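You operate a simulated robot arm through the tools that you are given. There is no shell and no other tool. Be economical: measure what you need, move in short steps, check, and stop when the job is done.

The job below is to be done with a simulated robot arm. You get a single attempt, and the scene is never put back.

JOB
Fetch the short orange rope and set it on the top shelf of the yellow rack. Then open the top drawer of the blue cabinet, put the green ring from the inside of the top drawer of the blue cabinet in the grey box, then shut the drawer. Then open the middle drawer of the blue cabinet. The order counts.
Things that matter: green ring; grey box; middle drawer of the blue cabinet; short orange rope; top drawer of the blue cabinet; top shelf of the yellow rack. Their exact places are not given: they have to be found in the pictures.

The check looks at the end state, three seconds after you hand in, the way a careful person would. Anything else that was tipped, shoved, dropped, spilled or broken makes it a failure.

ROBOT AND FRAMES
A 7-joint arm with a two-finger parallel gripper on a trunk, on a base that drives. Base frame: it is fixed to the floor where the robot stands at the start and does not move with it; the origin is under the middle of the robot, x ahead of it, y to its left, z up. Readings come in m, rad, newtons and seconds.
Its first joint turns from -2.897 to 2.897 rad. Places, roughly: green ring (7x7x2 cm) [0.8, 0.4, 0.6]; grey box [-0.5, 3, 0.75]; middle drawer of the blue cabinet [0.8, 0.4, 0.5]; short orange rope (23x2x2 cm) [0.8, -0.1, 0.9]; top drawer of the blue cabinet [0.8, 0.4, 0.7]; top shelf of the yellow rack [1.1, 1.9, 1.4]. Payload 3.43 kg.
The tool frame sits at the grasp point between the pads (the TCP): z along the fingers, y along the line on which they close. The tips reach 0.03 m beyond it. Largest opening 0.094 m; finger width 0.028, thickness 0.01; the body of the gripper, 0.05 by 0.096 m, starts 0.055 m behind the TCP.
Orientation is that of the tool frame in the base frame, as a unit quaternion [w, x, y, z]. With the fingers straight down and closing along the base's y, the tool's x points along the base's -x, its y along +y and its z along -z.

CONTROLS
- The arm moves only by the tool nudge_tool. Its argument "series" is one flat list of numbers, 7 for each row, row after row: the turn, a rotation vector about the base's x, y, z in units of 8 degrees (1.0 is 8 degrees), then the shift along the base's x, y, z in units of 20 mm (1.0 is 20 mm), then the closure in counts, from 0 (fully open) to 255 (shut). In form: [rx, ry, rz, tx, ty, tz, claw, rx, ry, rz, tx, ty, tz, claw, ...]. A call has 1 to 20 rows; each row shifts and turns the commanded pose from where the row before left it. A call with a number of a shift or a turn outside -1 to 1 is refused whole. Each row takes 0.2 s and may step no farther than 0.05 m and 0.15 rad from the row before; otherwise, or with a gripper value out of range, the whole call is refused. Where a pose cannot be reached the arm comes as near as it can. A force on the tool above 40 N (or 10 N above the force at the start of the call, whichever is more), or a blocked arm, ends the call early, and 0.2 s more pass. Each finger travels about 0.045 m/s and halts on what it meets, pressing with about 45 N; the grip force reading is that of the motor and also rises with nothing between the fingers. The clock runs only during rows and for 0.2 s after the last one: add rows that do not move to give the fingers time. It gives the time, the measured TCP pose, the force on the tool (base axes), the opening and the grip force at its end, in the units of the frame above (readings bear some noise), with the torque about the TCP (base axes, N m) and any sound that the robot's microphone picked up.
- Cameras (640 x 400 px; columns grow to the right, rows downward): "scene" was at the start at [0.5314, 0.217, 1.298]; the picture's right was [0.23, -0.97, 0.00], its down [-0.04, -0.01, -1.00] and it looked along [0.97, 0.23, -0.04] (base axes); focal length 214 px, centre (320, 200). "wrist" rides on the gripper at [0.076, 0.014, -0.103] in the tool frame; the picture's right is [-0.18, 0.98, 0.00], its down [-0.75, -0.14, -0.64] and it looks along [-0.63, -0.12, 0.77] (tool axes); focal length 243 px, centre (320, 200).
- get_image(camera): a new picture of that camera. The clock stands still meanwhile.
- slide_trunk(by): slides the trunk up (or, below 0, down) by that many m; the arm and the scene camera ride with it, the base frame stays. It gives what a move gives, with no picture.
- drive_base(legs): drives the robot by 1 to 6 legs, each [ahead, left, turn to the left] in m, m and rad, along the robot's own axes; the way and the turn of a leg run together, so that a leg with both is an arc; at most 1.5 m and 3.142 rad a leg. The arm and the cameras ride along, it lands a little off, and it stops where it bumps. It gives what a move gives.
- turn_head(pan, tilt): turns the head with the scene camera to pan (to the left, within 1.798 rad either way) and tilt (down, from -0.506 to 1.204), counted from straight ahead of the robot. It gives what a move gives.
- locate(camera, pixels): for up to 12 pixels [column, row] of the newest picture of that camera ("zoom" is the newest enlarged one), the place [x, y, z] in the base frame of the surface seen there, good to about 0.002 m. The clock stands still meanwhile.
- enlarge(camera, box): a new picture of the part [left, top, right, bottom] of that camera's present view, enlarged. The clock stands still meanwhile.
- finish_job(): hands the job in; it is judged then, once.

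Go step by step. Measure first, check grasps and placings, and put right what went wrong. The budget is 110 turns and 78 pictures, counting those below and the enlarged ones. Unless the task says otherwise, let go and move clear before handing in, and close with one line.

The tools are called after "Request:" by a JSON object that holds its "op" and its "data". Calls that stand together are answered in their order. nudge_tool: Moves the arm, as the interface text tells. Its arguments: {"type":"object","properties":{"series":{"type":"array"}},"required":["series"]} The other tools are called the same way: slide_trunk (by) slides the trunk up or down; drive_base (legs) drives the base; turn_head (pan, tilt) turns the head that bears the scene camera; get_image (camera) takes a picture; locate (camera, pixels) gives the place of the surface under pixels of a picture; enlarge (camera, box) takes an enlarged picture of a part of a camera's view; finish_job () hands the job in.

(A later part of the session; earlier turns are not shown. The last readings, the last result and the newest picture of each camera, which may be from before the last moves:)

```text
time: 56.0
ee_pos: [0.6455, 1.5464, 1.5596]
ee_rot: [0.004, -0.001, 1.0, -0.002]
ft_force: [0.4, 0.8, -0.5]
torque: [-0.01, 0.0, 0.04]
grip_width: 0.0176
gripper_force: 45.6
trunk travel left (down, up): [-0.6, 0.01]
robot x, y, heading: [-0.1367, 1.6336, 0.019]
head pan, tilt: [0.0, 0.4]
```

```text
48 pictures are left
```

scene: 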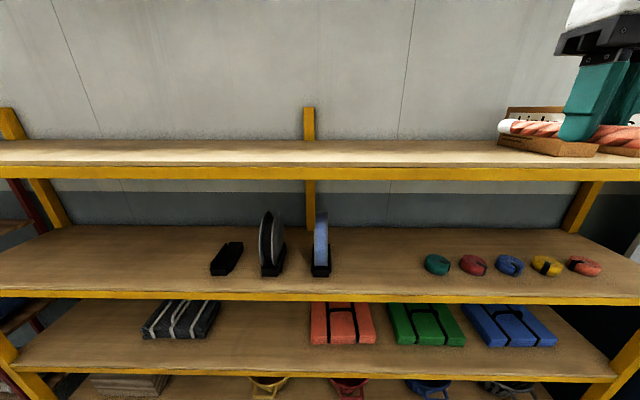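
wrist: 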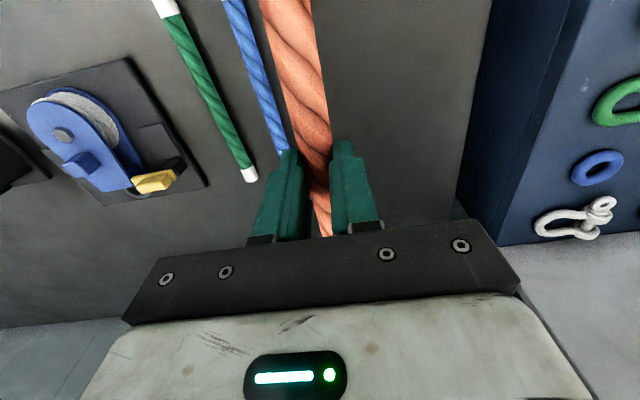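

The base brushed the green table's corner at y≈1.63. I'll ease right 5 cm, then drive forward 0.42 toward the rack.

Request:
{"op": "drive_base", "data": {"legs": [[0, -0.06, -0.018], [0.42, 0, 0]]}}

Request:
{"op": "get_image", "data": {"camera": "scene"}}

Request:
{"op": "locate", "data": {"camera": "scene", "pixels": [[300, 150], [450, 150], [200, 155], [550, 140], [500, 130]]}}

Request:
{"op": "get_image", "data": {"camera": "wrist"}}

```text
time: 59.1
ee_pos: [1.0597, 1.4676, 1.5592]
ee_rot: [0.004, 0.011, 1.0, -0.002]
ft_force: [-0.5, 0.6, -0.8]
torque: [0.0, 0.0, 0.01]
grip_width: 0.0173
gripper_force: 45.3
trunk travel left (down, up): [-0.6, 0.01]
robot x, y, heading: [0.2827, 1.5684, -0.008]
head pan, tilt: [0.0, 0.4]
```

```text
47 pictures are left
```

scene: 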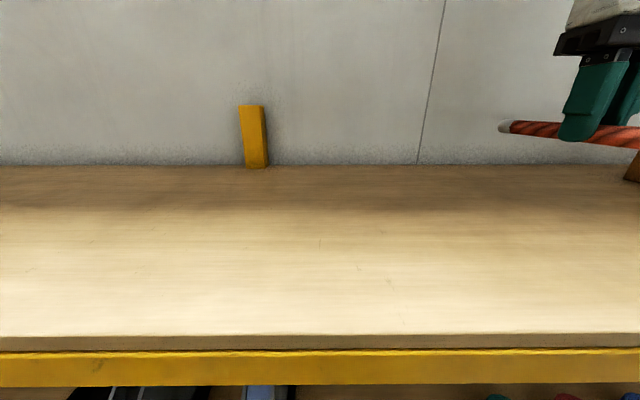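

```text
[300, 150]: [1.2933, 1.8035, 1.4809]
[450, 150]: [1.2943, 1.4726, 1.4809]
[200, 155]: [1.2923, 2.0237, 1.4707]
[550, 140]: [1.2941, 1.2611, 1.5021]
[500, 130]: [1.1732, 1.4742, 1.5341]
```

```text
46 pictures are left
```

wrist: 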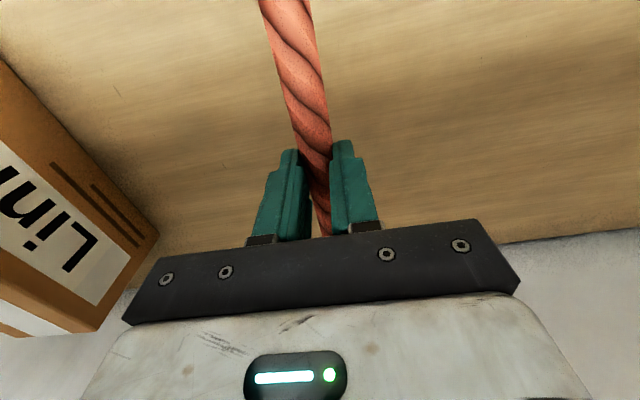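

Rope tip at (1.173,1.474), shelf beneath is clear, box to the right. Shift 12 cm left, lower to TCP 1.484 gently, then look.

Request:
{"op": "nudge_tool", "data": {"series": [0, 0, 0, 0.2, 1, 0, 255, 0, 0, 0, 0.2, 1, 0, 255, 0, 0, 0, 0.2, 1, 0, 255, 0, 0, 0, 0.2, 1, 0, 255, 0, 0, 0, 0.2, 1, 0, 255, 0, 0, 0, 0.2, 1, 0, 255, 0, 0, 0, 0, 0, -0.7, 255, 0, 0, 0, 0, 0, -0.7, 255, 0, 0, 0, 0, 0, -0.7, 255, 0, 0, 0, 0, 0, -0.7, 255, 0, 0, 0, 0, 0, -0.5, 255, 0, 0, 0, 0, 0, -0.3, 255, 0, 0, 0, 0, 0, 0, 255]}}

Request:
{"op": "get_image", "data": {"camera": "scene"}}

```text
time: 61.9
ee_pos: [1.0821, 1.5869, 1.4873]
ee_rot: [0.003, 0.012, 1.0, -0.002]
ft_force: [0.9, 1.2, -0.3]
torque: [-0.03, -0.02, 0.02]
grip_width: 0.0173
gripper_force: 45.2
trunk travel left (down, up): [-0.6, 0.01]
robot x, y, heading: [0.2772, 1.5683, -0.01]
head pan, tilt: [0.0, 0.4]
```

```text
45 pictures are left
```

scene: 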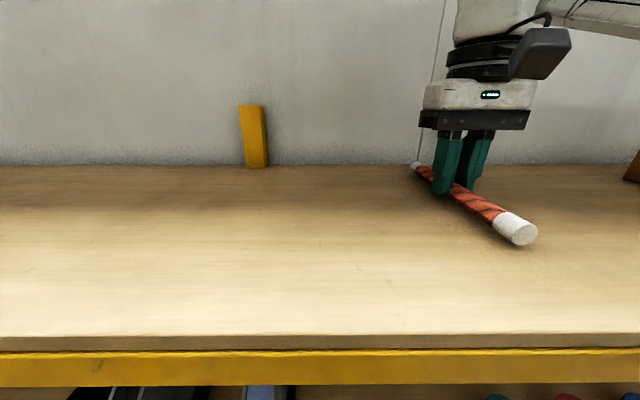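

Rope is level and just above the shelf (5 mm or less). Lower 4 mm more, open to about 5 cm slowly, and lift.

Request:
{"op": "nudge_tool", "data": {"series": [0, 0, 0, 0, 0, -0.2, 255, 0, 0, 0, 0, 0, 0, 180, 0, 0, 0, 0, 0, 0, 120, 0, 0, 0, 0, 0, 0, 80, 0, 0, 0, 0, 0, 0, 80, 0, 0, 0, 0, 0, 0.5, 80, 0, 0, 0, 0, 0, 1, 80, 0, 0, 0, 0, 0, 1, 80, 0, 0, 0, 0, 0, 1, 80, 0, 0, 0, 0, 0, 1, 80]}}

Request:
{"op": "get_image", "data": {"camera": "scene"}}

Request:
{"op": "locate", "data": {"camera": "scene", "pixels": [[418, 167], [515, 226], [460, 192], [460, 230]]}}

```text
time: 64.1
ee_pos: [1.0849, 1.5845, 1.5647]
ee_rot: [-0.002, 0.013, 1.0, 0.006]
ft_force: [0.4, -1.0, -0.5]
torque: [-0.01, 0.0, 0.03]
grip_width: 0.0643
gripper_force: 0.0
trunk travel left (down, up): [-0.6, 0.01]
robot x, y, heading: [0.2823, 1.5702, 0.002]
head pan, tilt: [0.0, 0.4]
```

```text
44 pictures are left
```

scene: 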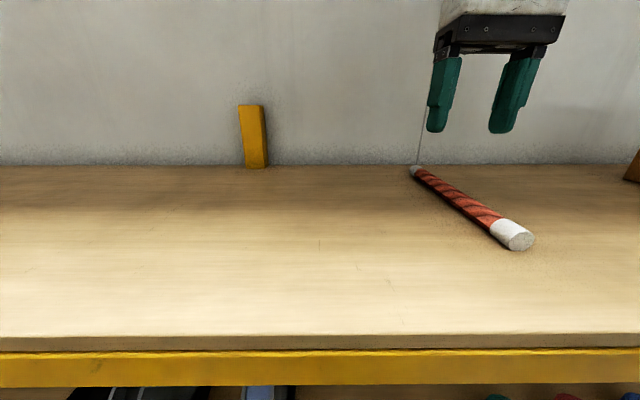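

```text
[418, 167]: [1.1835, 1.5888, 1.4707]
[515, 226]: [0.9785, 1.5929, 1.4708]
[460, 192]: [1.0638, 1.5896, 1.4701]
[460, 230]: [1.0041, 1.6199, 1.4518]
```

The orange rope rests on the shelf (z 1.470 top). Now drive back clear and right to the cabinet, standing at about (−0.25, 0.45), so the handle is right of the mast.

Request:
{"op": "drive_base", "data": {"legs": [[-0.4, 0, 0], [0, -0.6, 0], [0, -0.52, 0], [-0.15, 0, 0]]}}

Request:
{"op": "slide_trunk", "data": {"by": -0.3}}

Request:
{"op": "turn_head", "data": {"pan": 0.0, "tilt": 0.7}}

Request:
{"op": "get_image", "data": {"camera": "scene"}}

```text
time: 73.1
ee_pos: [0.5387, 0.506, 1.5649]
ee_rot: [-0.001, 0.005, 1.0, 0.006]
ft_force: [0.0, 0.2, -1.1]
torque: [-0.03, 0.02, -0.01]
grip_width: 0.0645
gripper_force: 0.2
trunk travel left (down, up): [-0.6, 0.01]
robot x, y, heading: [-0.2643, 0.4786, 0.012]
head pan, tilt: [0.0, 0.4]
```

```text
time: 76.1
ee_pos: [0.5397, 0.5062, 1.2642]
ee_rot: [-0.004, 0.004, 1.0, 0.005]
ft_force: [0.1, 0.1, -0.4]
torque: [-0.01, -0.03, 0.0]
grip_width: 0.0643
gripper_force: 0.0
trunk travel left (down, up): [-0.3, 0.31]
robot x, y, heading: [-0.2642, 0.4762, 0.004]
head pan, tilt: [0.0, 0.4]
```

```text
time: 76.9
ee_pos: [0.5387, 0.5068, 1.2642]
ee_rot: [-0.003, 0.004, 1.0, 0.006]
ft_force: [-0.3, 1.0, -1.2]
torque: [-0.03, -0.04, -0.03]
grip_width: 0.0644
gripper_force: 0.0
trunk travel left (down, up): [-0.3, 0.31]
robot x, y, heading: [-0.2669, 0.4777, 0.011]
head pan, tilt: [0.0, 0.7]
```

```text
43 pictures are left
```

scene: 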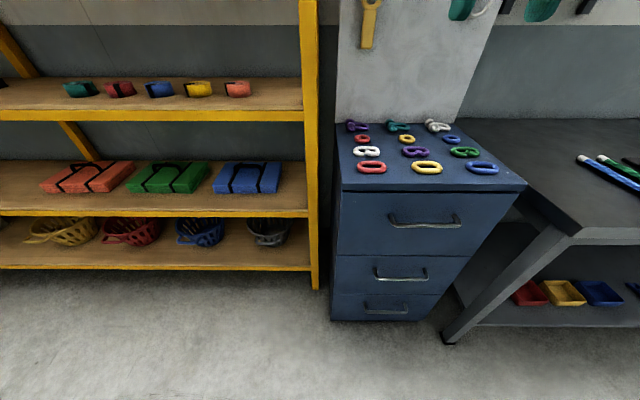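

Good view. Enlarging the cabinet front to measure the handles.

Request:
{"op": "enlarge", "data": {"camera": "scene", "box": [320, 170, 540, 325]}}

```text
2.58 times, centred on (430, 248) of scene
```

zoom: 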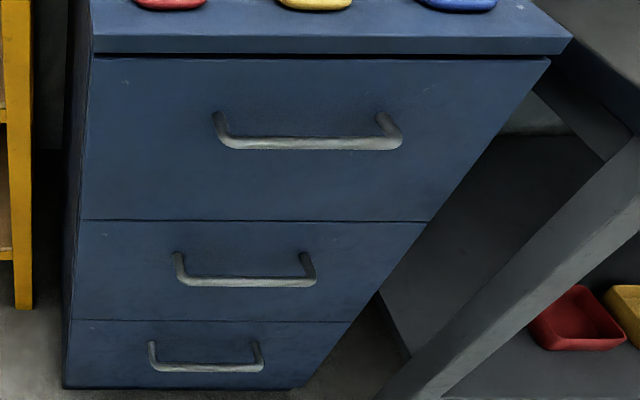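

Request:
{"op": "locate", "data": {"camera": "zoom", "pixels": [[310, 144], [235, 142], [385, 142], [218, 115], [310, 160], [245, 283], [195, 280], [300, 282], [245, 295], [300, 57], [300, 215], [210, 370]]}}

```text
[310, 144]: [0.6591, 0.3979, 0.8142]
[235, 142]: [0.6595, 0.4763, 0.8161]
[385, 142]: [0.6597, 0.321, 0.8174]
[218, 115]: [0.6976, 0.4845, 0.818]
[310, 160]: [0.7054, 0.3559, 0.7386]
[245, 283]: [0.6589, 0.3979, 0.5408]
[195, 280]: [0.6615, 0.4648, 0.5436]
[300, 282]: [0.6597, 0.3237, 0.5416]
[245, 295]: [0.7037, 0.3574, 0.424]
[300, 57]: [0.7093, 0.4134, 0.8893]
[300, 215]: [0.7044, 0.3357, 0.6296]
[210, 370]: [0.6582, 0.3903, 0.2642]
```

Top handle bar: x≈0.66, y 0.32–0.476, z≈0.815; middle handle z≈0.541; drawer face x≈0.704. I'll pitch the tool to point forward, then roll 90° so the fingers close vertically on the bar, at a safe distance.

Request:
{"op": "nudge_tool", "data": {"series": [0, -0.9375, 0, -0.3, -0.45, 0, 80, 0, -0.9375, 0, -0.3, -0.45, 0, 80, 0, -0.9375, 0, -0.3, -0.45, 0, 80, 0, -0.9375, 0, -0.3, -0.45, 0, 80, 0, -0.9375, 0, 0, -0.45, 0, 80, 0, -0.9375, 0, 0, -0.45, 0, 80, 0, -0.9375, 0, 0, -0.45, 0, 80, 0, -0.9375, 0, 0, -0.45, 0, 80, 0, -0.9375, 0, 0, -0.45, 0, 80, 0, -0.9375, 0, 0, -0.45, 0, 80, 0, -0.9375, 0, 0, -0.45, 0, 80, 0, -0.9375, 0, 0, -0.45, 0, 80]}}

Request:
{"op": "nudge_tool", "data": {"series": [0.9375, 0, 0, 0, 0, 0, 80, 0.9375, 0, 0, 0, 0, 0, 80, 0.9375, 0, 0, 0, 0, 0, 80, 0.9375, 0, 0, 0, 0, 0, 80, 0.9375, 0, 0, 0, 0, 0, 80, 0.9375, 0, 0, 0, 0, 0, 80, 0.9375, 0, 0, 0, 0, 0, 80, 0.9375, 0, 0, 0, 0, 0, 80, 0.9375, 0, 0, 0, 0, 0, 80, 0.9375, 0, 0, 0, 0, 0, 80, 0.9375, 0, 0, 0, 0, 0, 80, 0.9375, 0, 0, 0, 0, 0, 80]}}

```text
time: 79.5
ee_pos: [0.5149, 0.3983, 1.2655]
ee_rot: [0.706, 0.0, 0.708, 0.007]
ft_force: [1.0, -0.9, -0.2]
torque: [0.02, 0.02, 0.0]
grip_width: 0.0646
gripper_force: 0.1
trunk travel left (down, up): [-0.3, 0.31]
robot x, y, heading: [-0.2628, 0.4739, 0.005]
head pan, tilt: [0.0, 0.7]
```

```text
time: 82.1
ee_pos: [0.5145, 0.3994, 1.2649]
ee_rot: [0.499, 0.499, 0.497, 0.506]
ft_force: [-0.4, -0.5, 0.5]
torque: [-0.03, 0.0, 0.02]
grip_width: 0.0644
gripper_force: 0.1
trunk travel left (down, up): [-0.3, 0.31]
robot x, y, heading: [-0.2639, 0.479, 0.008]
head pan, tilt: [0.0, 0.7]
```

Orientation is right. Lower the trunk 0.3 and then the arm to z≈0.813, still clear of the handle.

Request:
{"op": "slide_trunk", "data": {"by": -0.3}}

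Request:
{"op": "nudge_tool", "data": {"series": [0, 0, 0, 0, 0, -1, 60, 0, 0, 0, 0, 0, -1, 60, 0, 0, 0, 0, 0, -1, 60, 0, 0, 0, 0, 0, -1, 60, 0, 0, 0, 0, 0, -1, 60, 0, 0, 0, 0, 0, -1, 60, 0, 0, 0, 0, 0, -1, 60, 0, 0, 0, 0, 0, -0.6, 60]}}

Request:
{"op": "get_image", "data": {"camera": "scene"}}

Request:
{"op": "get_image", "data": {"camera": "wrist"}}

```text
time: 85.1
ee_pos: [0.5147, 0.3988, 0.966]
ee_rot: [0.499, 0.5, 0.496, 0.505]
ft_force: [0.0, 0.4, -0.5]
torque: [0.02, -0.02, 0.01]
grip_width: 0.0646
gripper_force: 0.0
trunk travel left (down, up): [0.0, 0.61]
robot x, y, heading: [-0.2643, 0.4734, 0.007]
head pan, tilt: [0.0, 0.7]
```

```text
time: 86.9
ee_pos: [0.5151, 0.3979, 0.8136]
ee_rot: [0.499, 0.499, 0.497, 0.505]
ft_force: [0.4, 1.1, 0.1]
torque: [0.03, -0.01, -0.01]
grip_width: 0.0718
gripper_force: 0.0
trunk travel left (down, up): [0.0, 0.61]
robot x, y, heading: [-0.2648, 0.4805, 0.007]
head pan, tilt: [0.0, 0.7]
```

```text
41 pictures are left
```

scene: 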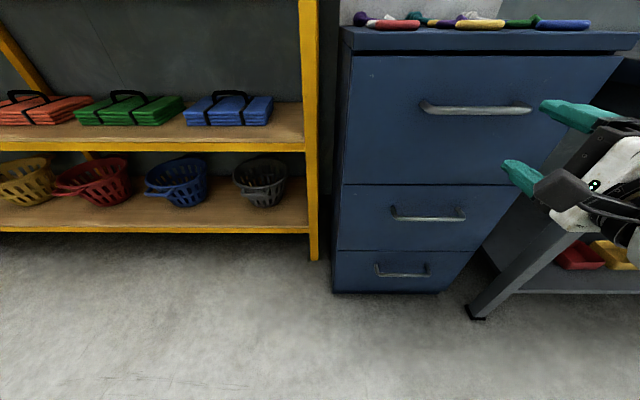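

```text
40 pictures are left
```

wrist: 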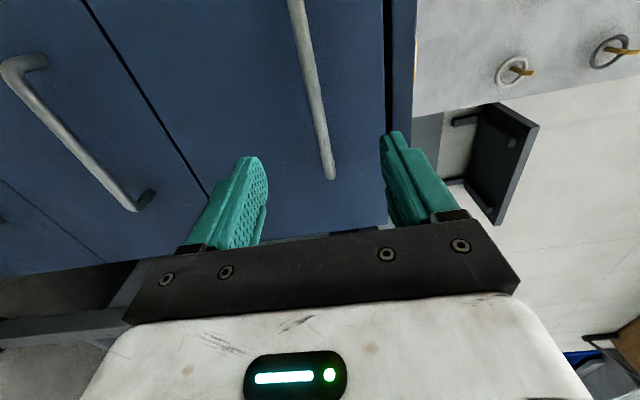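

Bar lies between the fingers. Quick check of its exact height, then advance 13.5 cm.

Request:
{"op": "locate", "data": {"camera": "scene", "pixels": [[475, 106], [475, 109], [475, 112], [440, 109], [520, 110]]}}

Request:
{"op": "nudge_tool", "data": {"series": [0, 0, 0, 1, 0, 0, 60, 0, 0, 0, 1, 0, 0, 60, 0, 0, 0, 1, 0, 0, 60, 0, 0, 0, 1, 0, 0, 60, 0, 0, 0, 1, 0, 0, 60, 0, 0, 0, 1, 0, 0, 60, 0, 0, 0, 0.8, 0, 0, 60]}}

```text
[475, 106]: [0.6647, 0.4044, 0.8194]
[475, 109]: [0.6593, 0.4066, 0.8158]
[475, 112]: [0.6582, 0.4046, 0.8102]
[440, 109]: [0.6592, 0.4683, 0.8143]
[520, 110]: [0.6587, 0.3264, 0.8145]
```

```text
time: 88.5
ee_pos: [0.6521, 0.3971, 0.8129]
ee_rot: [0.499, 0.499, 0.496, 0.506]
ft_force: [-0.1, 0.3, -0.5]
torque: [0.02, 0.01, 0.01]
grip_width: 0.0716
gripper_force: 0.0
trunk travel left (down, up): [0.0, 0.61]
robot x, y, heading: [-0.2644, 0.4786, 0.002]
head pan, tilt: [0.0, 0.7]
```

Close on the bar.

Request:
{"op": "nudge_tool", "data": {"series": [0, 0, 0, 0, 0, 0, 200, 0, 0, 0, 0, 0, 0, 255, 0, 0, 0, 0, 0, 0, 255, 0, 0, 0, 0, 0, 0, 255, 0, 0, 0, 0, 0, 0, 255, 0, 0, 0, 0, 0, 0, 255]}}

Request:
{"op": "nudge_tool", "data": {"series": [0, 0, 0, -0.5, 0, 0, 255, 0, 0, 0, -0.5, 0, 0, 255, 0, 0, 0, -0.5, 0, 0, 255, 0, 0, 0, -0.5, 0, 0, 255]}}

```text
time: 89.9
ee_pos: [0.6517, 0.3971, 0.8099]
ee_rot: [0.498, 0.5, 0.498, 0.504]
ft_force: [-13.1, -1.5, -29.4]
torque: [-1.07, 0.42, -0.14]
grip_width: 0.0137
gripper_force: 44.8
trunk travel left (down, up): [0.0, 0.61]
robot x, y, heading: [-0.2673, 0.4759, 0.011]
head pan, tilt: [0.0, 0.7]
```

```text
time: 90.9
ee_pos: [0.6118, 0.3972, 0.8096]
ee_rot: [0.498, 0.503, 0.498, 0.502]
ft_force: [0.2, -9.6, -37.0]
torque: [-1.06, 0.49, 0.49]
grip_width: 0.0139
gripper_force: 45.1
trunk travel left (down, up): [0.0, 0.61]
robot x, y, heading: [-0.2657, 0.4785, 0.006]
head pan, tilt: [0.0, 0.7]
```

The drawer comes with it. I'll relieve the vertical load (−3 mm) and pull a further 21 cm.

Request:
{"op": "nudge_tool", "data": {"series": [0, 0, 0, -0.3, 0, -0.16, 255, 0, 0, 0, -0.7, 0, 0, 255, 0, 0, 0, -0.7, 0, 0, 255, 0, 0, 0, -0.7, 0, 0, 255, 0, 0, 0, -0.7, 0, 0, 255, 0, 0, 0, -0.7, 0, 0, 255, 0, 0, 0, -0.7, 0, 0, 255, 0, 0, 0, -0.7, 0, 0, 255, 0, 0, 0, -0.7, 0, 0, 255, 0, 0, 0, -0.7, 0, 0, 255, 0, 0, 0, -0.7, 0, 0, 255, 0, 0, 0, -0.7, 0, 0, 255, 0, 0, 0, -0.7, 0, 0, 255, 0, 0, 0, -0.7, 0, 0, 255, 0, 0, 0, -0.7, 0, 0, 255, 0, 0, 0, -0.7, 0, 0, 255]}}

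Request:
{"op": "get_image", "data": {"camera": "scene"}}

```text
time: 93.4
ee_pos: [0.4944, 0.3967, 0.81]
ee_rot: [0.49, 0.494, 0.508, 0.507]
ft_force: [-1.4, 1.5, -12.9]
torque: [-0.92, 0.23, -0.64]
grip_width: 0.0139
gripper_force: 44.7
out of reach, approached as far as the arm can: row 9, 10, 11, 12
trunk travel left (down, up): [0.0, 0.61]
robot x, y, heading: [-0.2651, 0.4794, 0.014]
head pan, tilt: [0.0, 0.7]
stopped in row 12: the force on the tool passed its limit at 50 N (the readings are from after the stop); the commanded pose is now the measured one
```

```text
39 pictures are left
```

scene: 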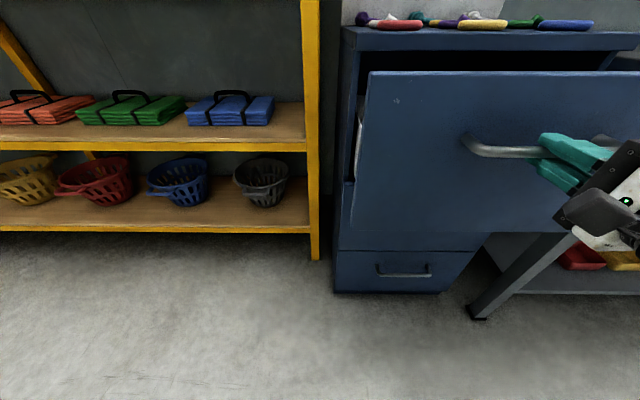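

The arm is at its fold limit with the drawer 16 cm open. I'll pull the rest by driving back 10 cm.

Request:
{"op": "drive_base", "data": {"legs": [[-0.1, 0, 0]]}}

Request:
{"op": "get_image", "data": {"camera": "scene"}}

```text
time: 94.6
ee_pos: [0.3931, 0.3959, 0.8113]
ee_rot: [0.489, 0.493, 0.507, 0.51]
ft_force: [1.2, 12.6, -21.0]
torque: [-0.77, 0.28, 0.11]
grip_width: 0.0141
gripper_force: 44.8
trunk travel left (down, up): [0.0, 0.61]
robot x, y, heading: [-0.3627, 0.4761, 0.013]
head pan, tilt: [0.0, 0.7]
```

```text
38 pictures are left
```

scene: 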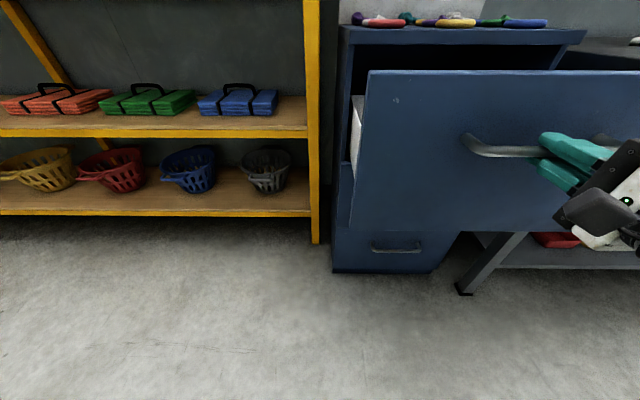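

Drawer is open ~26 cm. Release, back the base off 15 cm, raise the trunk, and look inside.

Request:
{"op": "nudge_tool", "data": {"series": [0, 0, 0, 0, 0, 0, 150, 0, 0, 0, 0, 0, 0, 60, 0, 0, 0, 0, 0, 0, 60, 0, 0, 0, 0, 0, 0, 60]}}

Request:
{"op": "drive_base", "data": {"legs": [[-0.15, 0, 0]]}}

Request:
{"op": "slide_trunk", "data": {"by": 0.45}}

Request:
{"op": "turn_head", "data": {"pan": -0.1, "tilt": 0.9}}

Request:
{"op": "get_image", "data": {"camera": "scene"}}

```text
time: 95.6
ee_pos: [0.3931, 0.3962, 0.8106]
ee_rot: [0.489, 0.493, 0.507, 0.51]
ft_force: [0.5, -0.4, -0.1]
torque: [-0.01, 0.0, -0.01]
grip_width: 0.0718
gripper_force: 0.1
trunk travel left (down, up): [0.0, 0.61]
robot x, y, heading: [-0.3654, 0.4729, 0.014]
head pan, tilt: [0.0, 0.7]
```

```text
time: 96.9
ee_pos: [0.2415, 0.3934, 0.8103]
ee_rot: [0.49, 0.494, 0.507, 0.51]
ft_force: [0.1, 0.3, -0.4]
torque: [0.0, 0.02, -0.01]
grip_width: 0.0721
gripper_force: 0.0
trunk travel left (down, up): [0.0, 0.61]
robot x, y, heading: [-0.5148, 0.4746, 0.008]
head pan, tilt: [0.0, 0.7]
```

```text
refused: 0.45 is not a number from -0.4 to 0.4
```

```text
time: 97.7
ee_pos: [0.2428, 0.3926, 0.8105]
ee_rot: [0.489, 0.494, 0.507, 0.51]
ft_force: [-0.5, -0.3, -0.7]
torque: [-0.01, -0.01, 0.0]
grip_width: 0.0716
gripper_force: 0.0
trunk travel left (down, up): [0.0, 0.61]
robot x, y, heading: [-0.5145, 0.4761, 0.01]
head pan, tilt: [-0.099, 0.901]
```

```text
37 pictures are left
```

scene: 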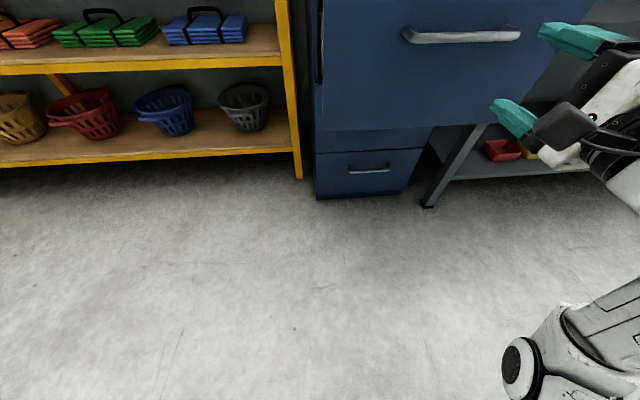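

Raise the trunk 0.4 and turn the tool back to pointing down.

Request:
{"op": "slide_trunk", "data": {"by": 0.4}}

Request:
{"op": "nudge_tool", "data": {"series": [-0.9375, 0, 0, 0.5, 0, 0, 60, -0.9375, 0, 0, 0.5, 0, 0, 60, -0.9375, 0, 0, 0.5, 0, 0, 60, -0.9375, 0, 0, 0.5, 0, 0, 60, -0.9375, 0, 0, 0.5, 0, 0, 60, -0.9375, 0, 0, 0.5, 0, 0, 60, -0.9375, 0, 0, 0.5, 0, 0, 60, -0.9375, 0, 0, 0.5, 0, 0, 60, -0.9375, 0, 0, 0.5, 0, 0, 60, -0.9375, 0, 0, 0.5, 0, 0, 60, -0.9375, 0, 0, 0.5, 0, 0, 60, -0.9375, 0, 0, 0.5, 0, 0, 60]}}

Request:
{"op": "nudge_tool", "data": {"series": [0, 0.9375, 0, 0, 0, 0, 60, 0, 0.9375, 0, 0, 0, 0, 60, 0, 0.9375, 0, 0, 0, 0, 60, 0, 0.9375, 0, 0, 0, 0, 60, 0, 0.9375, 0, 0, 0, 0, 60, 0, 0.9375, 0, 0, 0, 0, 60, 0, 0.9375, 0, 0, 0, 0, 60, 0, 0.9375, 0, 0, 0, 0, 60, 0, 0.9375, 0, 0, 0, 0, 60, 0, 0.9375, 0, 0, 0, 0, 60, 0, 0.9375, 0, 0, 0, 0, 60, 0, 0.9375, 0, 0, 0, 0, 60]}}

Request:
{"op": "get_image", "data": {"camera": "scene"}}

```text
time: 101.5
ee_pos: [0.2415, 0.3929, 1.2109]
ee_rot: [0.489, 0.494, 0.507, 0.51]
ft_force: [0.6, 0.2, -0.3]
torque: [-0.02, 0.03, 0.02]
grip_width: 0.0718
gripper_force: 0.1
trunk travel left (down, up): [-0.4, 0.21]
robot x, y, heading: [-0.5178, 0.4738, 0.013]
head pan, tilt: [-0.099, 0.901]
```

```text
time: 104.1
ee_pos: [0.3613, 0.3934, 1.2111]
ee_rot: [0.695, 0.003, 0.719, 0.0]
ft_force: [-0.7, -0.2, 0.3]
torque: [0.0, -0.01, 0.0]
grip_width: 0.0719
gripper_force: 0.0
trunk travel left (down, up): [-0.4, 0.21]
robot x, y, heading: [-0.5157, 0.4747, 0.011]
head pan, tilt: [-0.099, 0.901]
```

```text
time: 106.7
ee_pos: [0.3631, 0.3934, 1.2111]
ee_rot: [-0.018, 0.003, 1.0, -0.001]
ft_force: [-1.0, -0.7, -0.8]
torque: [0.03, 0.02, 0.0]
grip_width: 0.0718
gripper_force: 0.0
trunk travel left (down, up): [-0.4, 0.21]
robot x, y, heading: [-0.5204, 0.4755, 0.011]
head pan, tilt: [-0.099, 0.901]
```

```text
36 pictures are left
```

scene: 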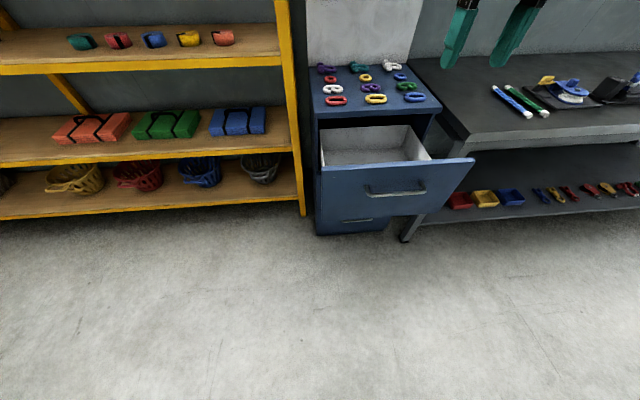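

Drawer visible and open; contents hidden by the front. Drive forward 0.25 and look down in.

Request:
{"op": "drive_base", "data": {"legs": [[0.22, 0, -0.01]]}}

Request:
{"op": "turn_head", "data": {"pan": -0.6, "tilt": 1.1}}

Request:
{"op": "get_image", "data": {"camera": "scene"}}

Request:
{"op": "get_image", "data": {"camera": "wrist"}}

```text
time: 108.4
ee_pos: [0.5798, 0.3865, 1.209]
ee_rot: [-0.017, 0.008, 1.0, 0.0]
ft_force: [0.0, -0.2, 0.1]
torque: [0.01, 0.0, 0.01]
grip_width: 0.0722
gripper_force: 0.2
trunk travel left (down, up): [-0.4, 0.21]
robot x, y, heading: [-0.2967, 0.4773, 0.002]
head pan, tilt: [-0.099, 0.901]
```

```text
time: 109.3
ee_pos: [0.5794, 0.3866, 1.211]
ee_rot: [-0.017, 0.009, 1.0, 0.0]
ft_force: [0.4, -0.6, -0.2]
torque: [-0.01, -0.03, -0.02]
grip_width: 0.0718
gripper_force: 0.0
trunk travel left (down, up): [-0.4, 0.21]
robot x, y, heading: [-0.2971, 0.4748, 0.002]
head pan, tilt: [-0.6, 1.1]
```

```text
35 pictures are left
```

scene: 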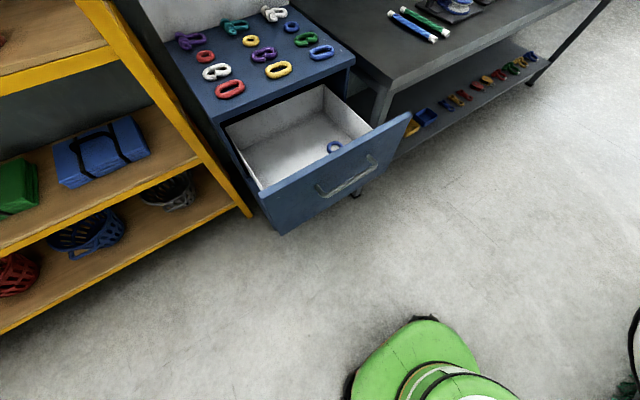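

```text
34 pictures are left
```

wrist: 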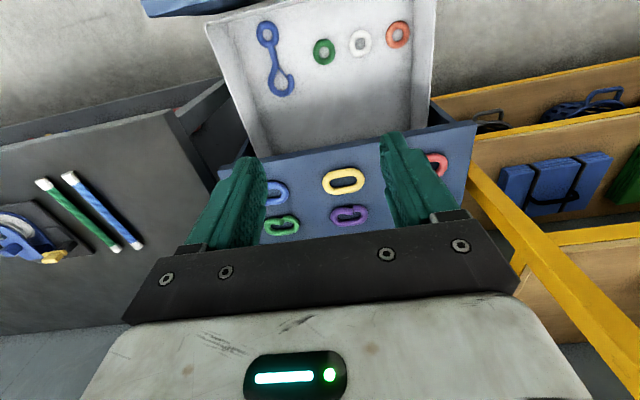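

In the wrist view the drawer holds a green ring at [324,52], with white and orange rings beside it. Measuring.

Request:
{"op": "enlarge", "data": {"camera": "wrist", "box": [200, 0, 440, 150]}}

```text
2.67 times, centred on (320, 75) of wrist
```

zoom: 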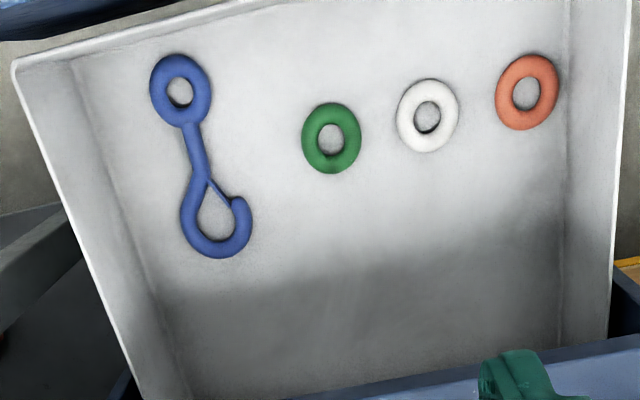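

Request:
{"op": "locate", "data": {"camera": "zoom", "pixels": [[331, 138], [309, 138], [353, 138], [331, 110], [331, 166], [404, 115], [427, 116], [190, 110], [350, 60], [100, 130], [600, 100], [340, 5]]}}

```text
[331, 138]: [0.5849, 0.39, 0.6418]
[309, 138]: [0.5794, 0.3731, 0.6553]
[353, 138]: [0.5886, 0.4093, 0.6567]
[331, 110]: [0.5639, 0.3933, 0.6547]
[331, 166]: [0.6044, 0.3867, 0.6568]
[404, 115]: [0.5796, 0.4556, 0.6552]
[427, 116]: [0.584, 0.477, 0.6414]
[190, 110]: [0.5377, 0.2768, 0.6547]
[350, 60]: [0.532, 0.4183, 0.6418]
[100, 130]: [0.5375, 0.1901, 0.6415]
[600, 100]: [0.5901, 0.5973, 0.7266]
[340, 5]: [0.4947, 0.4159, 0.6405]
```

Green ring centre ≈(0.5845,0.391), floor z 0.641, ring top 0.657. Lower the trunk 0.3 and align with fingers at ~7 cm.

Request:
{"op": "slide_trunk", "data": {"by": -0.25}}

Request:
{"op": "nudge_tool", "data": {"series": [0, -0.24, 0.13, 0.25, 0.2, 0, 65, 0, 0, 0, 0, 0, -1, 65, 0, 0, 0, 0, 0, -1, 65, 0, 0, 0, 0, 0, -1, 65, 0, 0, 0, 0, 0, -1, 65, 0, 0, 0, 0, 0, -1, 65, 0, 0, 0, 0, 0, -1, 65, 0, 0, 0, 0, 0, -1, 65, 0, 0, 0, 0, 0, -1, 65, 0, 0, 0, 0, 0, -1, 65]}}

Request:
{"op": "get_image", "data": {"camera": "wrist"}}

```text
time: 111.9
ee_pos: [0.5794, 0.3866, 0.9608]
ee_rot: [-0.016, 0.007, 1.0, -0.001]
ft_force: [0.3, 0.0, 0.3]
torque: [0.0, -0.03, -0.01]
grip_width: 0.072
gripper_force: 0.1
trunk travel left (down, up): [-0.15, 0.46]
robot x, y, heading: [-0.3015, 0.4775, 0.005]
head pan, tilt: [-0.6, 1.1]
```

```text
time: 114.1
ee_pos: [0.5843, 0.3922, 0.7807]
ee_rot: [0.001, -0.002, 1.0, -0.001]
ft_force: [0.9, 0.1, -0.6]
torque: [0.01, 0.0, 0.0]
grip_width: 0.0699
gripper_force: 0.1
trunk travel left (down, up): [-0.15, 0.46]
robot x, y, heading: [-0.2977, 0.4786, 0.005]
head pan, tilt: [-0.6, 1.1]
```

```text
32 pictures are left
```

wrist: 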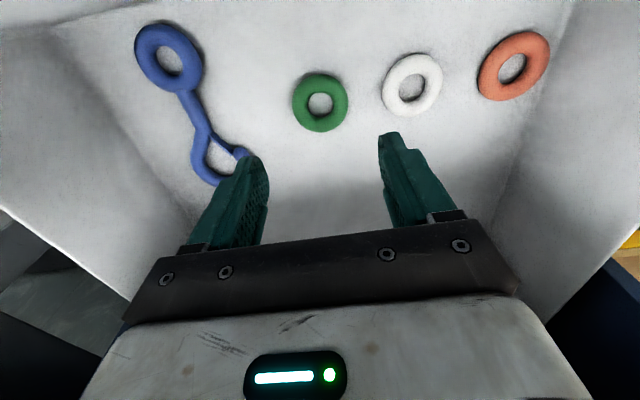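

Request:
{"op": "locate", "data": {"camera": "wrist", "pixels": [[320, 103], [301, 103], [338, 103], [320, 82], [320, 123], [388, 85], [235, 155], [350, 130]]}}

```text
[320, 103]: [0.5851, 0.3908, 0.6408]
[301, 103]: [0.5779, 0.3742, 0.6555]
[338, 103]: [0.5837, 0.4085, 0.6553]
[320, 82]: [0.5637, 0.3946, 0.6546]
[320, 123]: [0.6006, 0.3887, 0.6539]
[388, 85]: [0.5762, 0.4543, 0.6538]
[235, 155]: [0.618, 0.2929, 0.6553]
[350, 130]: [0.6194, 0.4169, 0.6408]
```

Aligned. Descend to TCP 0.674 and close.

Request:
{"op": "nudge_tool", "data": {"series": [0, 0, 0, 0, 0, -1, 65, 0, 0, 0, 0, 0, -1, 65, 0, 0, 0, 0, 0, -1, 65, 0, 0, 0, 0, 0, -1, 65, 0, 0, 0, 0, 0, -0.7, 65, 0, 0, 0, 0, 0, -0.7, 65, 0, 0, 0, 0, 0, 0, 150, 0, 0, 0, 0, 0, 0, 255, 0, 0, 0, 0, 0, 0, 255, 0, 0, 0, 0, 0, 0, 255, 0, 0, 0, 0, 0, 0, 255]}}

Request:
{"op": "nudge_tool", "data": {"series": [0, 0, 0, 0, 0, 0.25, 255, 0, 0, 0, 0, 0, 0.5, 255, 0, 0, 0, 0, 0, 0.5, 255, 0, 0, 0, 0, 0, 0.5, 255, 0, 0, 0, 0, 0, 0.5, 255, 0, 0, 0, 0, 0, 0.5, 255, 0, 0, 0, 0, 0, 0.5, 255]}}

```text
time: 116.5
ee_pos: [0.5904, 0.3881, 0.6946]
ee_rot: [0.017, 0.0, 1.0, -0.006]
ft_force: [0.3, -0.4, -0.2]
torque: [0.01, -0.01, -0.01]
grip_width: 0.0001
gripper_force: 30.1
trunk travel left (down, up): [-0.15, 0.46]
robot x, y, heading: [-0.3017, 0.4735, -0.001]
head pan, tilt: [-0.6, 1.1]
```

```text
time: 118.1
ee_pos: [0.5839, 0.3907, 0.7364]
ee_rot: [-0.001, -0.002, 1.0, -0.001]
ft_force: [-0.3, 0.3, 0.0]
torque: [0.0, -0.02, 0.04]
grip_width: 0.0
gripper_force: 33.1
trunk travel left (down, up): [-0.15, 0.46]
robot x, y, heading: [-0.2946, 0.4794, 0.001]
head pan, tilt: [-0.6, 1.1]
```

The tool stopped at z 0.695 with a small tilt and no tool force, so it closed above the ring. A link may be touching something. Looking.

Request:
{"op": "turn_head", "data": {"pan": -0.5, "tilt": 0.8}}

Request:
{"op": "get_image", "data": {"camera": "scene"}}

Request:
{"op": "get_image", "data": {"camera": "wrist"}}

```text
time: 118.9
ee_pos: [0.5826, 0.3909, 0.7369]
ee_rot: [0.0, -0.001, 1.0, 0.0]
ft_force: [0.4, 0.8, 1.2]
torque: [0.02, 0.01, -0.01]
grip_width: 0.0001
gripper_force: 32.9
trunk travel left (down, up): [-0.15, 0.46]
robot x, y, heading: [-0.2979, 0.4769, 0.003]
head pan, tilt: [-0.499, 0.799]
```

```text
31 pictures are left
```

scene: 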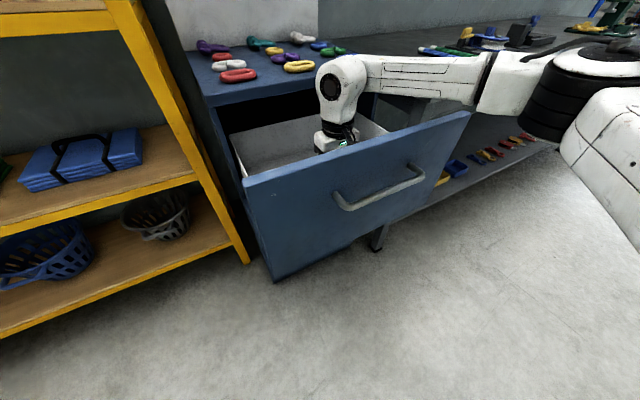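

```text
30 pictures are left
```

wrist: 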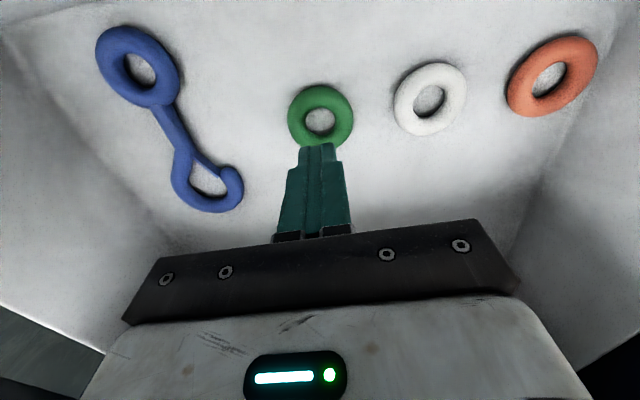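

The forearm lies low over the drawer edge and bench. I'll raise the trunk, move the base closer, and descend more steeply.

Request:
{"op": "slide_trunk", "data": {"by": 0.36}}

Request:
{"op": "drive_base", "data": {"legs": [[0.18, 0, 0]]}}

Request:
{"op": "nudge_tool", "data": {"series": [0, 0, 0, -1, 0, 0, 65, 0, 0, 0, -1, 0, 0, 65, 0, 0, 0, -1, 0, 0, 65, 0, 0, 0, -1, 0, 0, 65, 0, 0, 0, -1, 0, 0, 65, 0, 0, 0, -1, 0, 0, 65, 0, 0, 0, -1, 0, 0, 65, 0, 0, 0, -1, 0, 0, 65, 0, 0, 0, -1, 0, 0, 65]}}

Request:
{"op": "get_image", "data": {"camera": "wrist"}}

```text
time: 122.4
ee_pos: [0.5828, 0.3912, 1.0973]
ee_rot: [0.0, -0.001, 1.0, 0.0]
ft_force: [-0.7, -0.2, 1.1]
torque: [0.04, -0.01, 0.0]
grip_width: 0.0001
gripper_force: 33.0
trunk travel left (down, up): [-0.51, 0.1]
robot x, y, heading: [-0.2975, 0.4776, 0.005]
head pan, tilt: [-0.499, 0.799]
```

```text
time: 123.9
ee_pos: [0.7644, 0.3958, 1.0974]
ee_rot: [0.0, -0.004, 1.0, -0.002]
ft_force: [0.3, 0.3, 0.5]
torque: [0.02, -0.02, -0.01]
grip_width: 0.0
gripper_force: 33.0
trunk travel left (down, up): [-0.51, 0.1]
robot x, y, heading: [-0.1183, 0.4791, 0.009]
head pan, tilt: [-0.499, 0.799]
```

```text
time: 125.9
ee_pos: [0.5836, 0.3954, 1.0959]
ee_rot: [0.0, -0.003, 1.0, -0.001]
ft_force: [0.4, -0.4, 0.3]
torque: [-0.01, -0.01, -0.02]
grip_width: 0.0701
gripper_force: 0.0
trunk travel left (down, up): [-0.51, 0.1]
robot x, y, heading: [-0.1157, 0.4787, 0.008]
head pan, tilt: [-0.499, 0.799]
```

```text
29 pictures are left
```

wrist: 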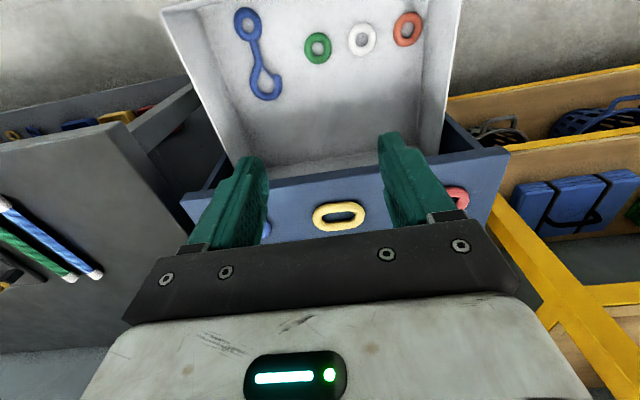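

Descend in place (y −4 mm) to z≈0.80 and re-check alignment.

Request:
{"op": "nudge_tool", "data": {"series": [0, 0, 0, 0, -0.2, -1, 65, 0, 0, 0, 0, 0, -1, 65, 0, 0, 0, 0, 0, -1, 65, 0, 0, 0, 0, 0, -1, 65, 0, 0, 0, 0, 0, -1, 65, 0, 0, 0, 0, 0, -1, 65, 0, 0, 0, 0, 0, -1, 65, 0, 0, 0, 0, 0, -1, 65, 0, 0, 0, 0, 0, -1, 65, 0, 0, 0, 0, 0, -1, 65, 0, 0, 0, 0, 0, -1, 65, 0, 0, 0, 0, 0, -1, 65, 0, 0, 0, 0, 0, -1, 65, 0, 0, 0, 0, 0, -1, 65, 0, 0, 0, 0, 0, -1, 65, 0, 0, 0, 0, 0, -1, 65]}}

Request:
{"op": "get_image", "data": {"camera": "wrist"}}

Request:
{"op": "get_image", "data": {"camera": "scene"}}

Request:
{"op": "locate", "data": {"camera": "wrist", "pixels": [[320, 85], [305, 90], [335, 90]]}}

```text
time: 129.3
ee_pos: [0.5834, 0.3939, 0.7769]
ee_rot: [0.001, -0.003, 1.0, -0.001]
ft_force: [0.0, -0.9, -0.2]
torque: [-0.05, -0.02, 0.0]
grip_width: 0.0698
gripper_force: 0.2
trunk travel left (down, up): [-0.51, 0.1]
robot x, y, heading: [-0.1219, 0.4791, 0.007]
head pan, tilt: [-0.499, 0.799]
```

```text
28 pictures are left
```

wrist: 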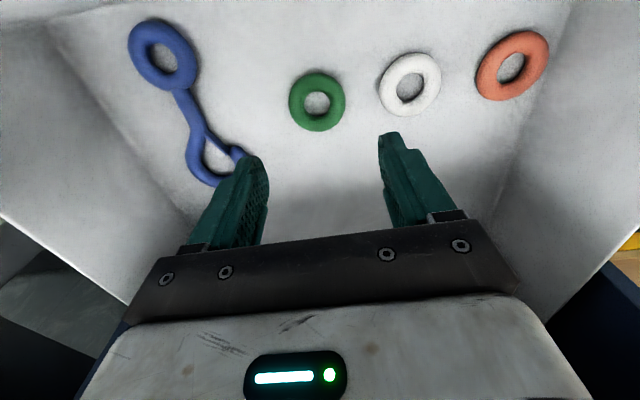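

```text
27 pictures are left
```

scene: 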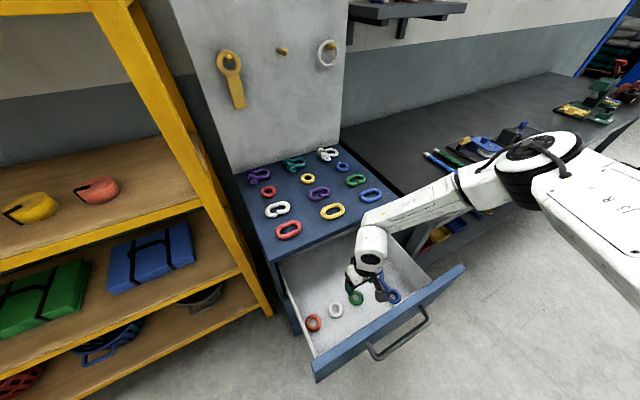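

```text
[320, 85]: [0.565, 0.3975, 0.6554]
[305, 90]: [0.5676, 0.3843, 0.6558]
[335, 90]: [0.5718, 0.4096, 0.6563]
```

Forearm now slopes down well. Finish the descent (y −3 mm) and close.

Request:
{"op": "nudge_tool", "data": {"series": [0, 0, 0, 0, -0.15, -1, 65, 0, 0, 0, 0, 0, -1, 65, 0, 0, 0, 0, 0, -1, 65, 0, 0, 0, 0, 0, -1, 65, 0, 0, 0, 0, 0, -0.7, 65, 0, 0, 0, 0, 0, -0.45, 65, 0, 0, 0, 0, 0, 0, 65]}}

Request:
{"op": "nudge_tool", "data": {"series": [0, 0, 0, 0, 0, 0, 150, 0, 0, 0, 0, 0, 0, 255, 0, 0, 0, 0, 0, 0, 255, 0, 0, 0, 0, 0, 0, 255, 0, 0, 0, 0, 0, 0, 255]}}

```text
time: 130.9
ee_pos: [0.5849, 0.3897, 0.6737]
ee_rot: [0.0, -0.003, 1.0, -0.001]
ft_force: [-0.1, 0.0, 0.5]
torque: [-0.01, -0.03, 0.01]
grip_width: 0.0701
gripper_force: 0.0
trunk travel left (down, up): [-0.51, 0.1]
robot x, y, heading: [-0.1196, 0.4768, 0.003]
head pan, tilt: [-0.499, 0.799]
```

```text
time: 132.1
ee_pos: [0.5837, 0.3883, 0.6744]
ee_rot: [0.0, -0.003, 1.0, -0.001]
ft_force: [-0.4, 1.4, 0.2]
torque: [0.07, -0.03, -0.01]
grip_width: 0.0519
gripper_force: 45.2
trunk travel left (down, up): [-0.51, 0.1]
robot x, y, heading: [-0.1138, 0.4786, 0.004]
head pan, tilt: [-0.499, 0.799]
```

Gripped at 52 mm. Lift slowly.

Request:
{"op": "nudge_tool", "data": {"series": [0, 0, 0, 0, 0, 0.3, 255, 0, 0, 0, 0, 0, 0.5, 255, 0, 0, 0, 0, 0, 0.7, 255, 0, 0, 0, 0, 0, 0.7, 255, 0, 0, 0, 0, 0, 0.7, 255, 0, 0, 0, 0, 0, 0.7, 255, 0, 0, 0, 0, 0, 0.7, 255, 0, 0, 0, 0, 0, 0.7, 255, 0, 0, 0, 0, 0, 0.7, 255, 0, 0, 0, 0, 0, 0.7, 255, 0, 0, 0, 0, 0, 0.7, 255, 0, 0, 0, 0, 0, 0.7, 255, 0, 0, 0, 0, 0, 0.7, 255, 0, 0, 0, 0, 0, 0.7, 255, 0, 0, 0, 0, 0, 0.7, 255, 0, 0, 0, 0, 0, 0.7, 255, 0, 0, 0, 0, 0, 0.7, 255, 0, 0, 0, 0, 0, 0.7, 255, 0, 0, 0, 0, 0, 0.7, 255, 0, 0, 0, 0, 0, 0.7, 255]}}

Request:
{"op": "get_image", "data": {"camera": "wrist"}}

```text
time: 136.3
ee_pos: [0.5837, 0.3911, 0.9419]
ee_rot: [0.0, -0.004, 1.0, 0.0]
ft_force: [-0.4, 0.5, -1.6]
torque: [-0.01, -0.03, 0.01]
grip_width: 0.0519
gripper_force: 45.3
trunk travel left (down, up): [-0.51, 0.1]
robot x, y, heading: [-0.1208, 0.477, 0.005]
head pan, tilt: [-0.499, 0.799]
```

```text
26 pictures are left
```

wrist: 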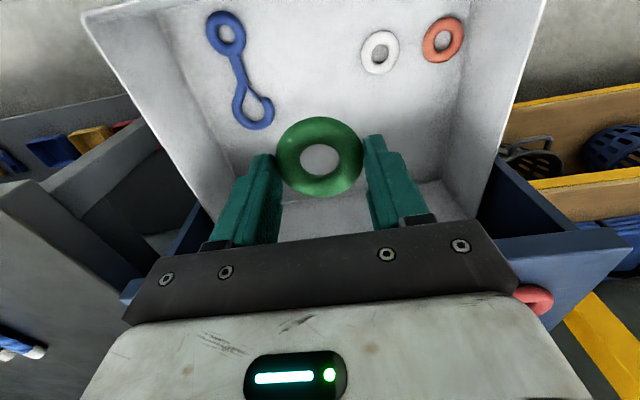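

The ring is held. Now to the grey box: raise the tool, move to open floor at about (−0.2,1.0), turn to face the table, back into the aisle and strafe along it.

Request:
{"op": "nudge_tool", "data": {"series": [0, 0, 0, 0, 0, 0.8, 255, 0, 0, 0, 0, 0, 0.8, 255, 0, 0, 0, 0, 0, 0.8, 255, 0, 0, 0, 0, 0, 0.8, 255, 0, 0, 0, 0, 0, 0.8, 255, 0, 0, 0, 0, 0, 0.8, 255, 0, 0, 0, 0, 0, 0.8, 255, 0, 0, 0, 0, 0, 0.8, 255, 0, 0, 0, 0, 0, 0.8, 255, 0, 0, 0, 0, 0, 0.8, 255, 0, 0, 0, 0, 0, 0.8, 255, 0, 0, 0, 0, 0, 0.8, 255, 0, 0, 0, 0, 0, 0.8, 255, 0, 0, 0, 0, 0, 0.8, 255]}}

Request:
{"op": "drive_base", "data": {"legs": [[-0.1, 0, 0], [0, 0.52, 0], [0, 0, 1.565], [0, 0, 1.57]]}}

Request:
{"op": "turn_head", "data": {"pan": -0.6, "tilt": 0.4}}

Request:
{"op": "get_image", "data": {"camera": "scene"}}

```text
time: 139.3
ee_pos: [0.5823, 0.3896, 1.1667]
ee_rot: [0.0, -0.004, 1.0, -0.001]
ft_force: [0.6, 0.3, -2.6]
torque: [0.02, -0.02, -0.03]
grip_width: 0.0519
gripper_force: 45.3
trunk travel left (down, up): [-0.51, 0.1]
robot x, y, heading: [-0.1202, 0.4789, 0.008]
head pan, tilt: [-0.499, 0.799]
```

```text
time: 150.6
ee_pos: [-0.9179, 1.1152, 1.1656]
ee_rot: [-0.002, 1.0, -0.02, 0.0]
ft_force: [0.7, -0.4, -1.5]
torque: [-0.02, 0.02, 0.01]
grip_width: 0.0514
gripper_force: 44.6
trunk travel left (down, up): [-0.51, 0.1]
robot x, y, heading: [-0.2246, 0.996, 3.104]
head pan, tilt: [-0.499, 0.799]
```

```text
time: 151.4
ee_pos: [-0.9183, 1.1148, 1.166]
ee_rot: [-0.001, 1.0, -0.02, 0.0]
ft_force: [0.2, 0.0, -2.3]
torque: [0.01, -0.02, 0.0]
grip_width: 0.0515
gripper_force: 45.2
trunk travel left (down, up): [-0.51, 0.1]
robot x, y, heading: [-0.2259, 0.9942, 3.104]
head pan, tilt: [-0.6, 0.4]
```

```text
25 pictures are left
```

scene: 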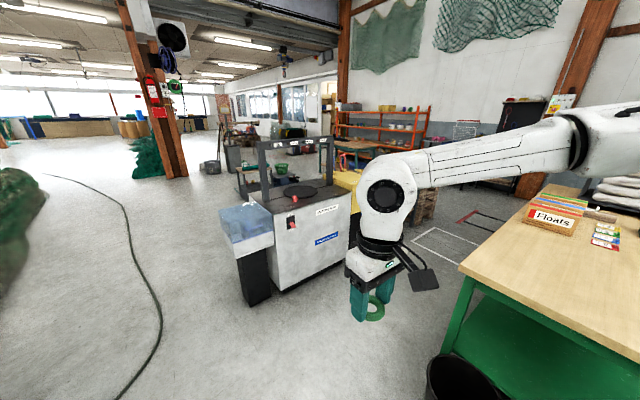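

Facing the table side now. Back 0.59 to the aisle centre, straightening, then strafe right 1.85.

Request:
{"op": "drive_base", "data": {"legs": [[0, 0, 0.037], [-0.59, 0, 0], [0, -0.95, 0], [0, -0.85, 0]]}}

Request:
{"op": "turn_head", "data": {"pan": -0.2, "tilt": 0.8}}

Request:
{"op": "get_image", "data": {"camera": "scene"}}

Request:
{"op": "get_image", "data": {"camera": "wrist"}}

```text
time: 163.8
ee_pos: [-0.3407, 2.879, 1.1667]
ee_rot: [-0.001, 1.0, 0.003, 0.0]
ft_force: [-0.3, 0.0, -2.1]
torque: [-0.02, -0.02, 0.0]
grip_width: 0.0513
gripper_force: 44.6
trunk travel left (down, up): [-0.51, 0.1]
robot x, y, heading: [0.3585, 2.7892, -3.136]
head pan, tilt: [-0.6, 0.4]
```

```text
time: 164.7
ee_pos: [-0.3408, 2.8788, 1.1668]
ee_rot: [-0.001, 1.0, 0.003, 0.0]
ft_force: [0.6, -0.2, -1.5]
torque: [0.05, 0.01, -0.03]
grip_width: 0.0511
gripper_force: 44.7
trunk travel left (down, up): [-0.51, 0.1]
robot x, y, heading: [0.3602, 2.7889, -3.141]
head pan, tilt: [-0.201, 0.799]
```

```text
24 pictures are left
```

scene: 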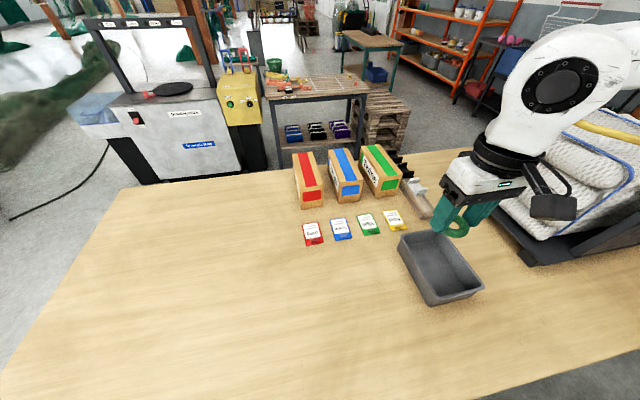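

```text
23 pictures are left
```

wrist: 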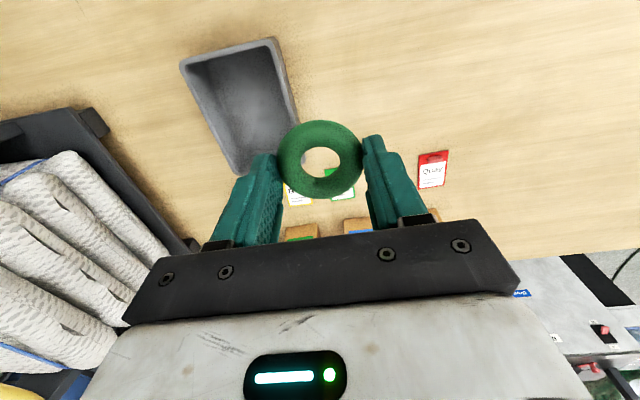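

The grey box is visible around [440,265]. Measuring its rim and floor.

Request:
{"op": "locate", "data": {"camera": "scene", "pixels": [[400, 236], [445, 231], [481, 287], [432, 304], [440, 262], [450, 270], [430, 255], [350, 270]]}}

Request:
{"op": "locate", "data": {"camera": "wrist", "pixels": [[182, 63], [275, 40], [240, 172], [240, 95], [230, 80], [255, 115], [297, 120]]}}

```text
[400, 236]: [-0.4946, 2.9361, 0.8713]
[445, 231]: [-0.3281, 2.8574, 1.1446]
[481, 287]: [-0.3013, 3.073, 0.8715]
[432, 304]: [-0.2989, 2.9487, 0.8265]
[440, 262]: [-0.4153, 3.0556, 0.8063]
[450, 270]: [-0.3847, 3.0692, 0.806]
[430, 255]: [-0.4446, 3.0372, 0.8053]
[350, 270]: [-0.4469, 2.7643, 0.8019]
```

```text
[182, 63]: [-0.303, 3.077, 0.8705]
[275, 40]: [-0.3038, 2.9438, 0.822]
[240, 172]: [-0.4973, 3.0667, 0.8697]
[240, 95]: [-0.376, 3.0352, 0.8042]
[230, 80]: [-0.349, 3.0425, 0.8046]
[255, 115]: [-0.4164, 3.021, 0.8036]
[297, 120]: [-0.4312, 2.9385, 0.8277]
```

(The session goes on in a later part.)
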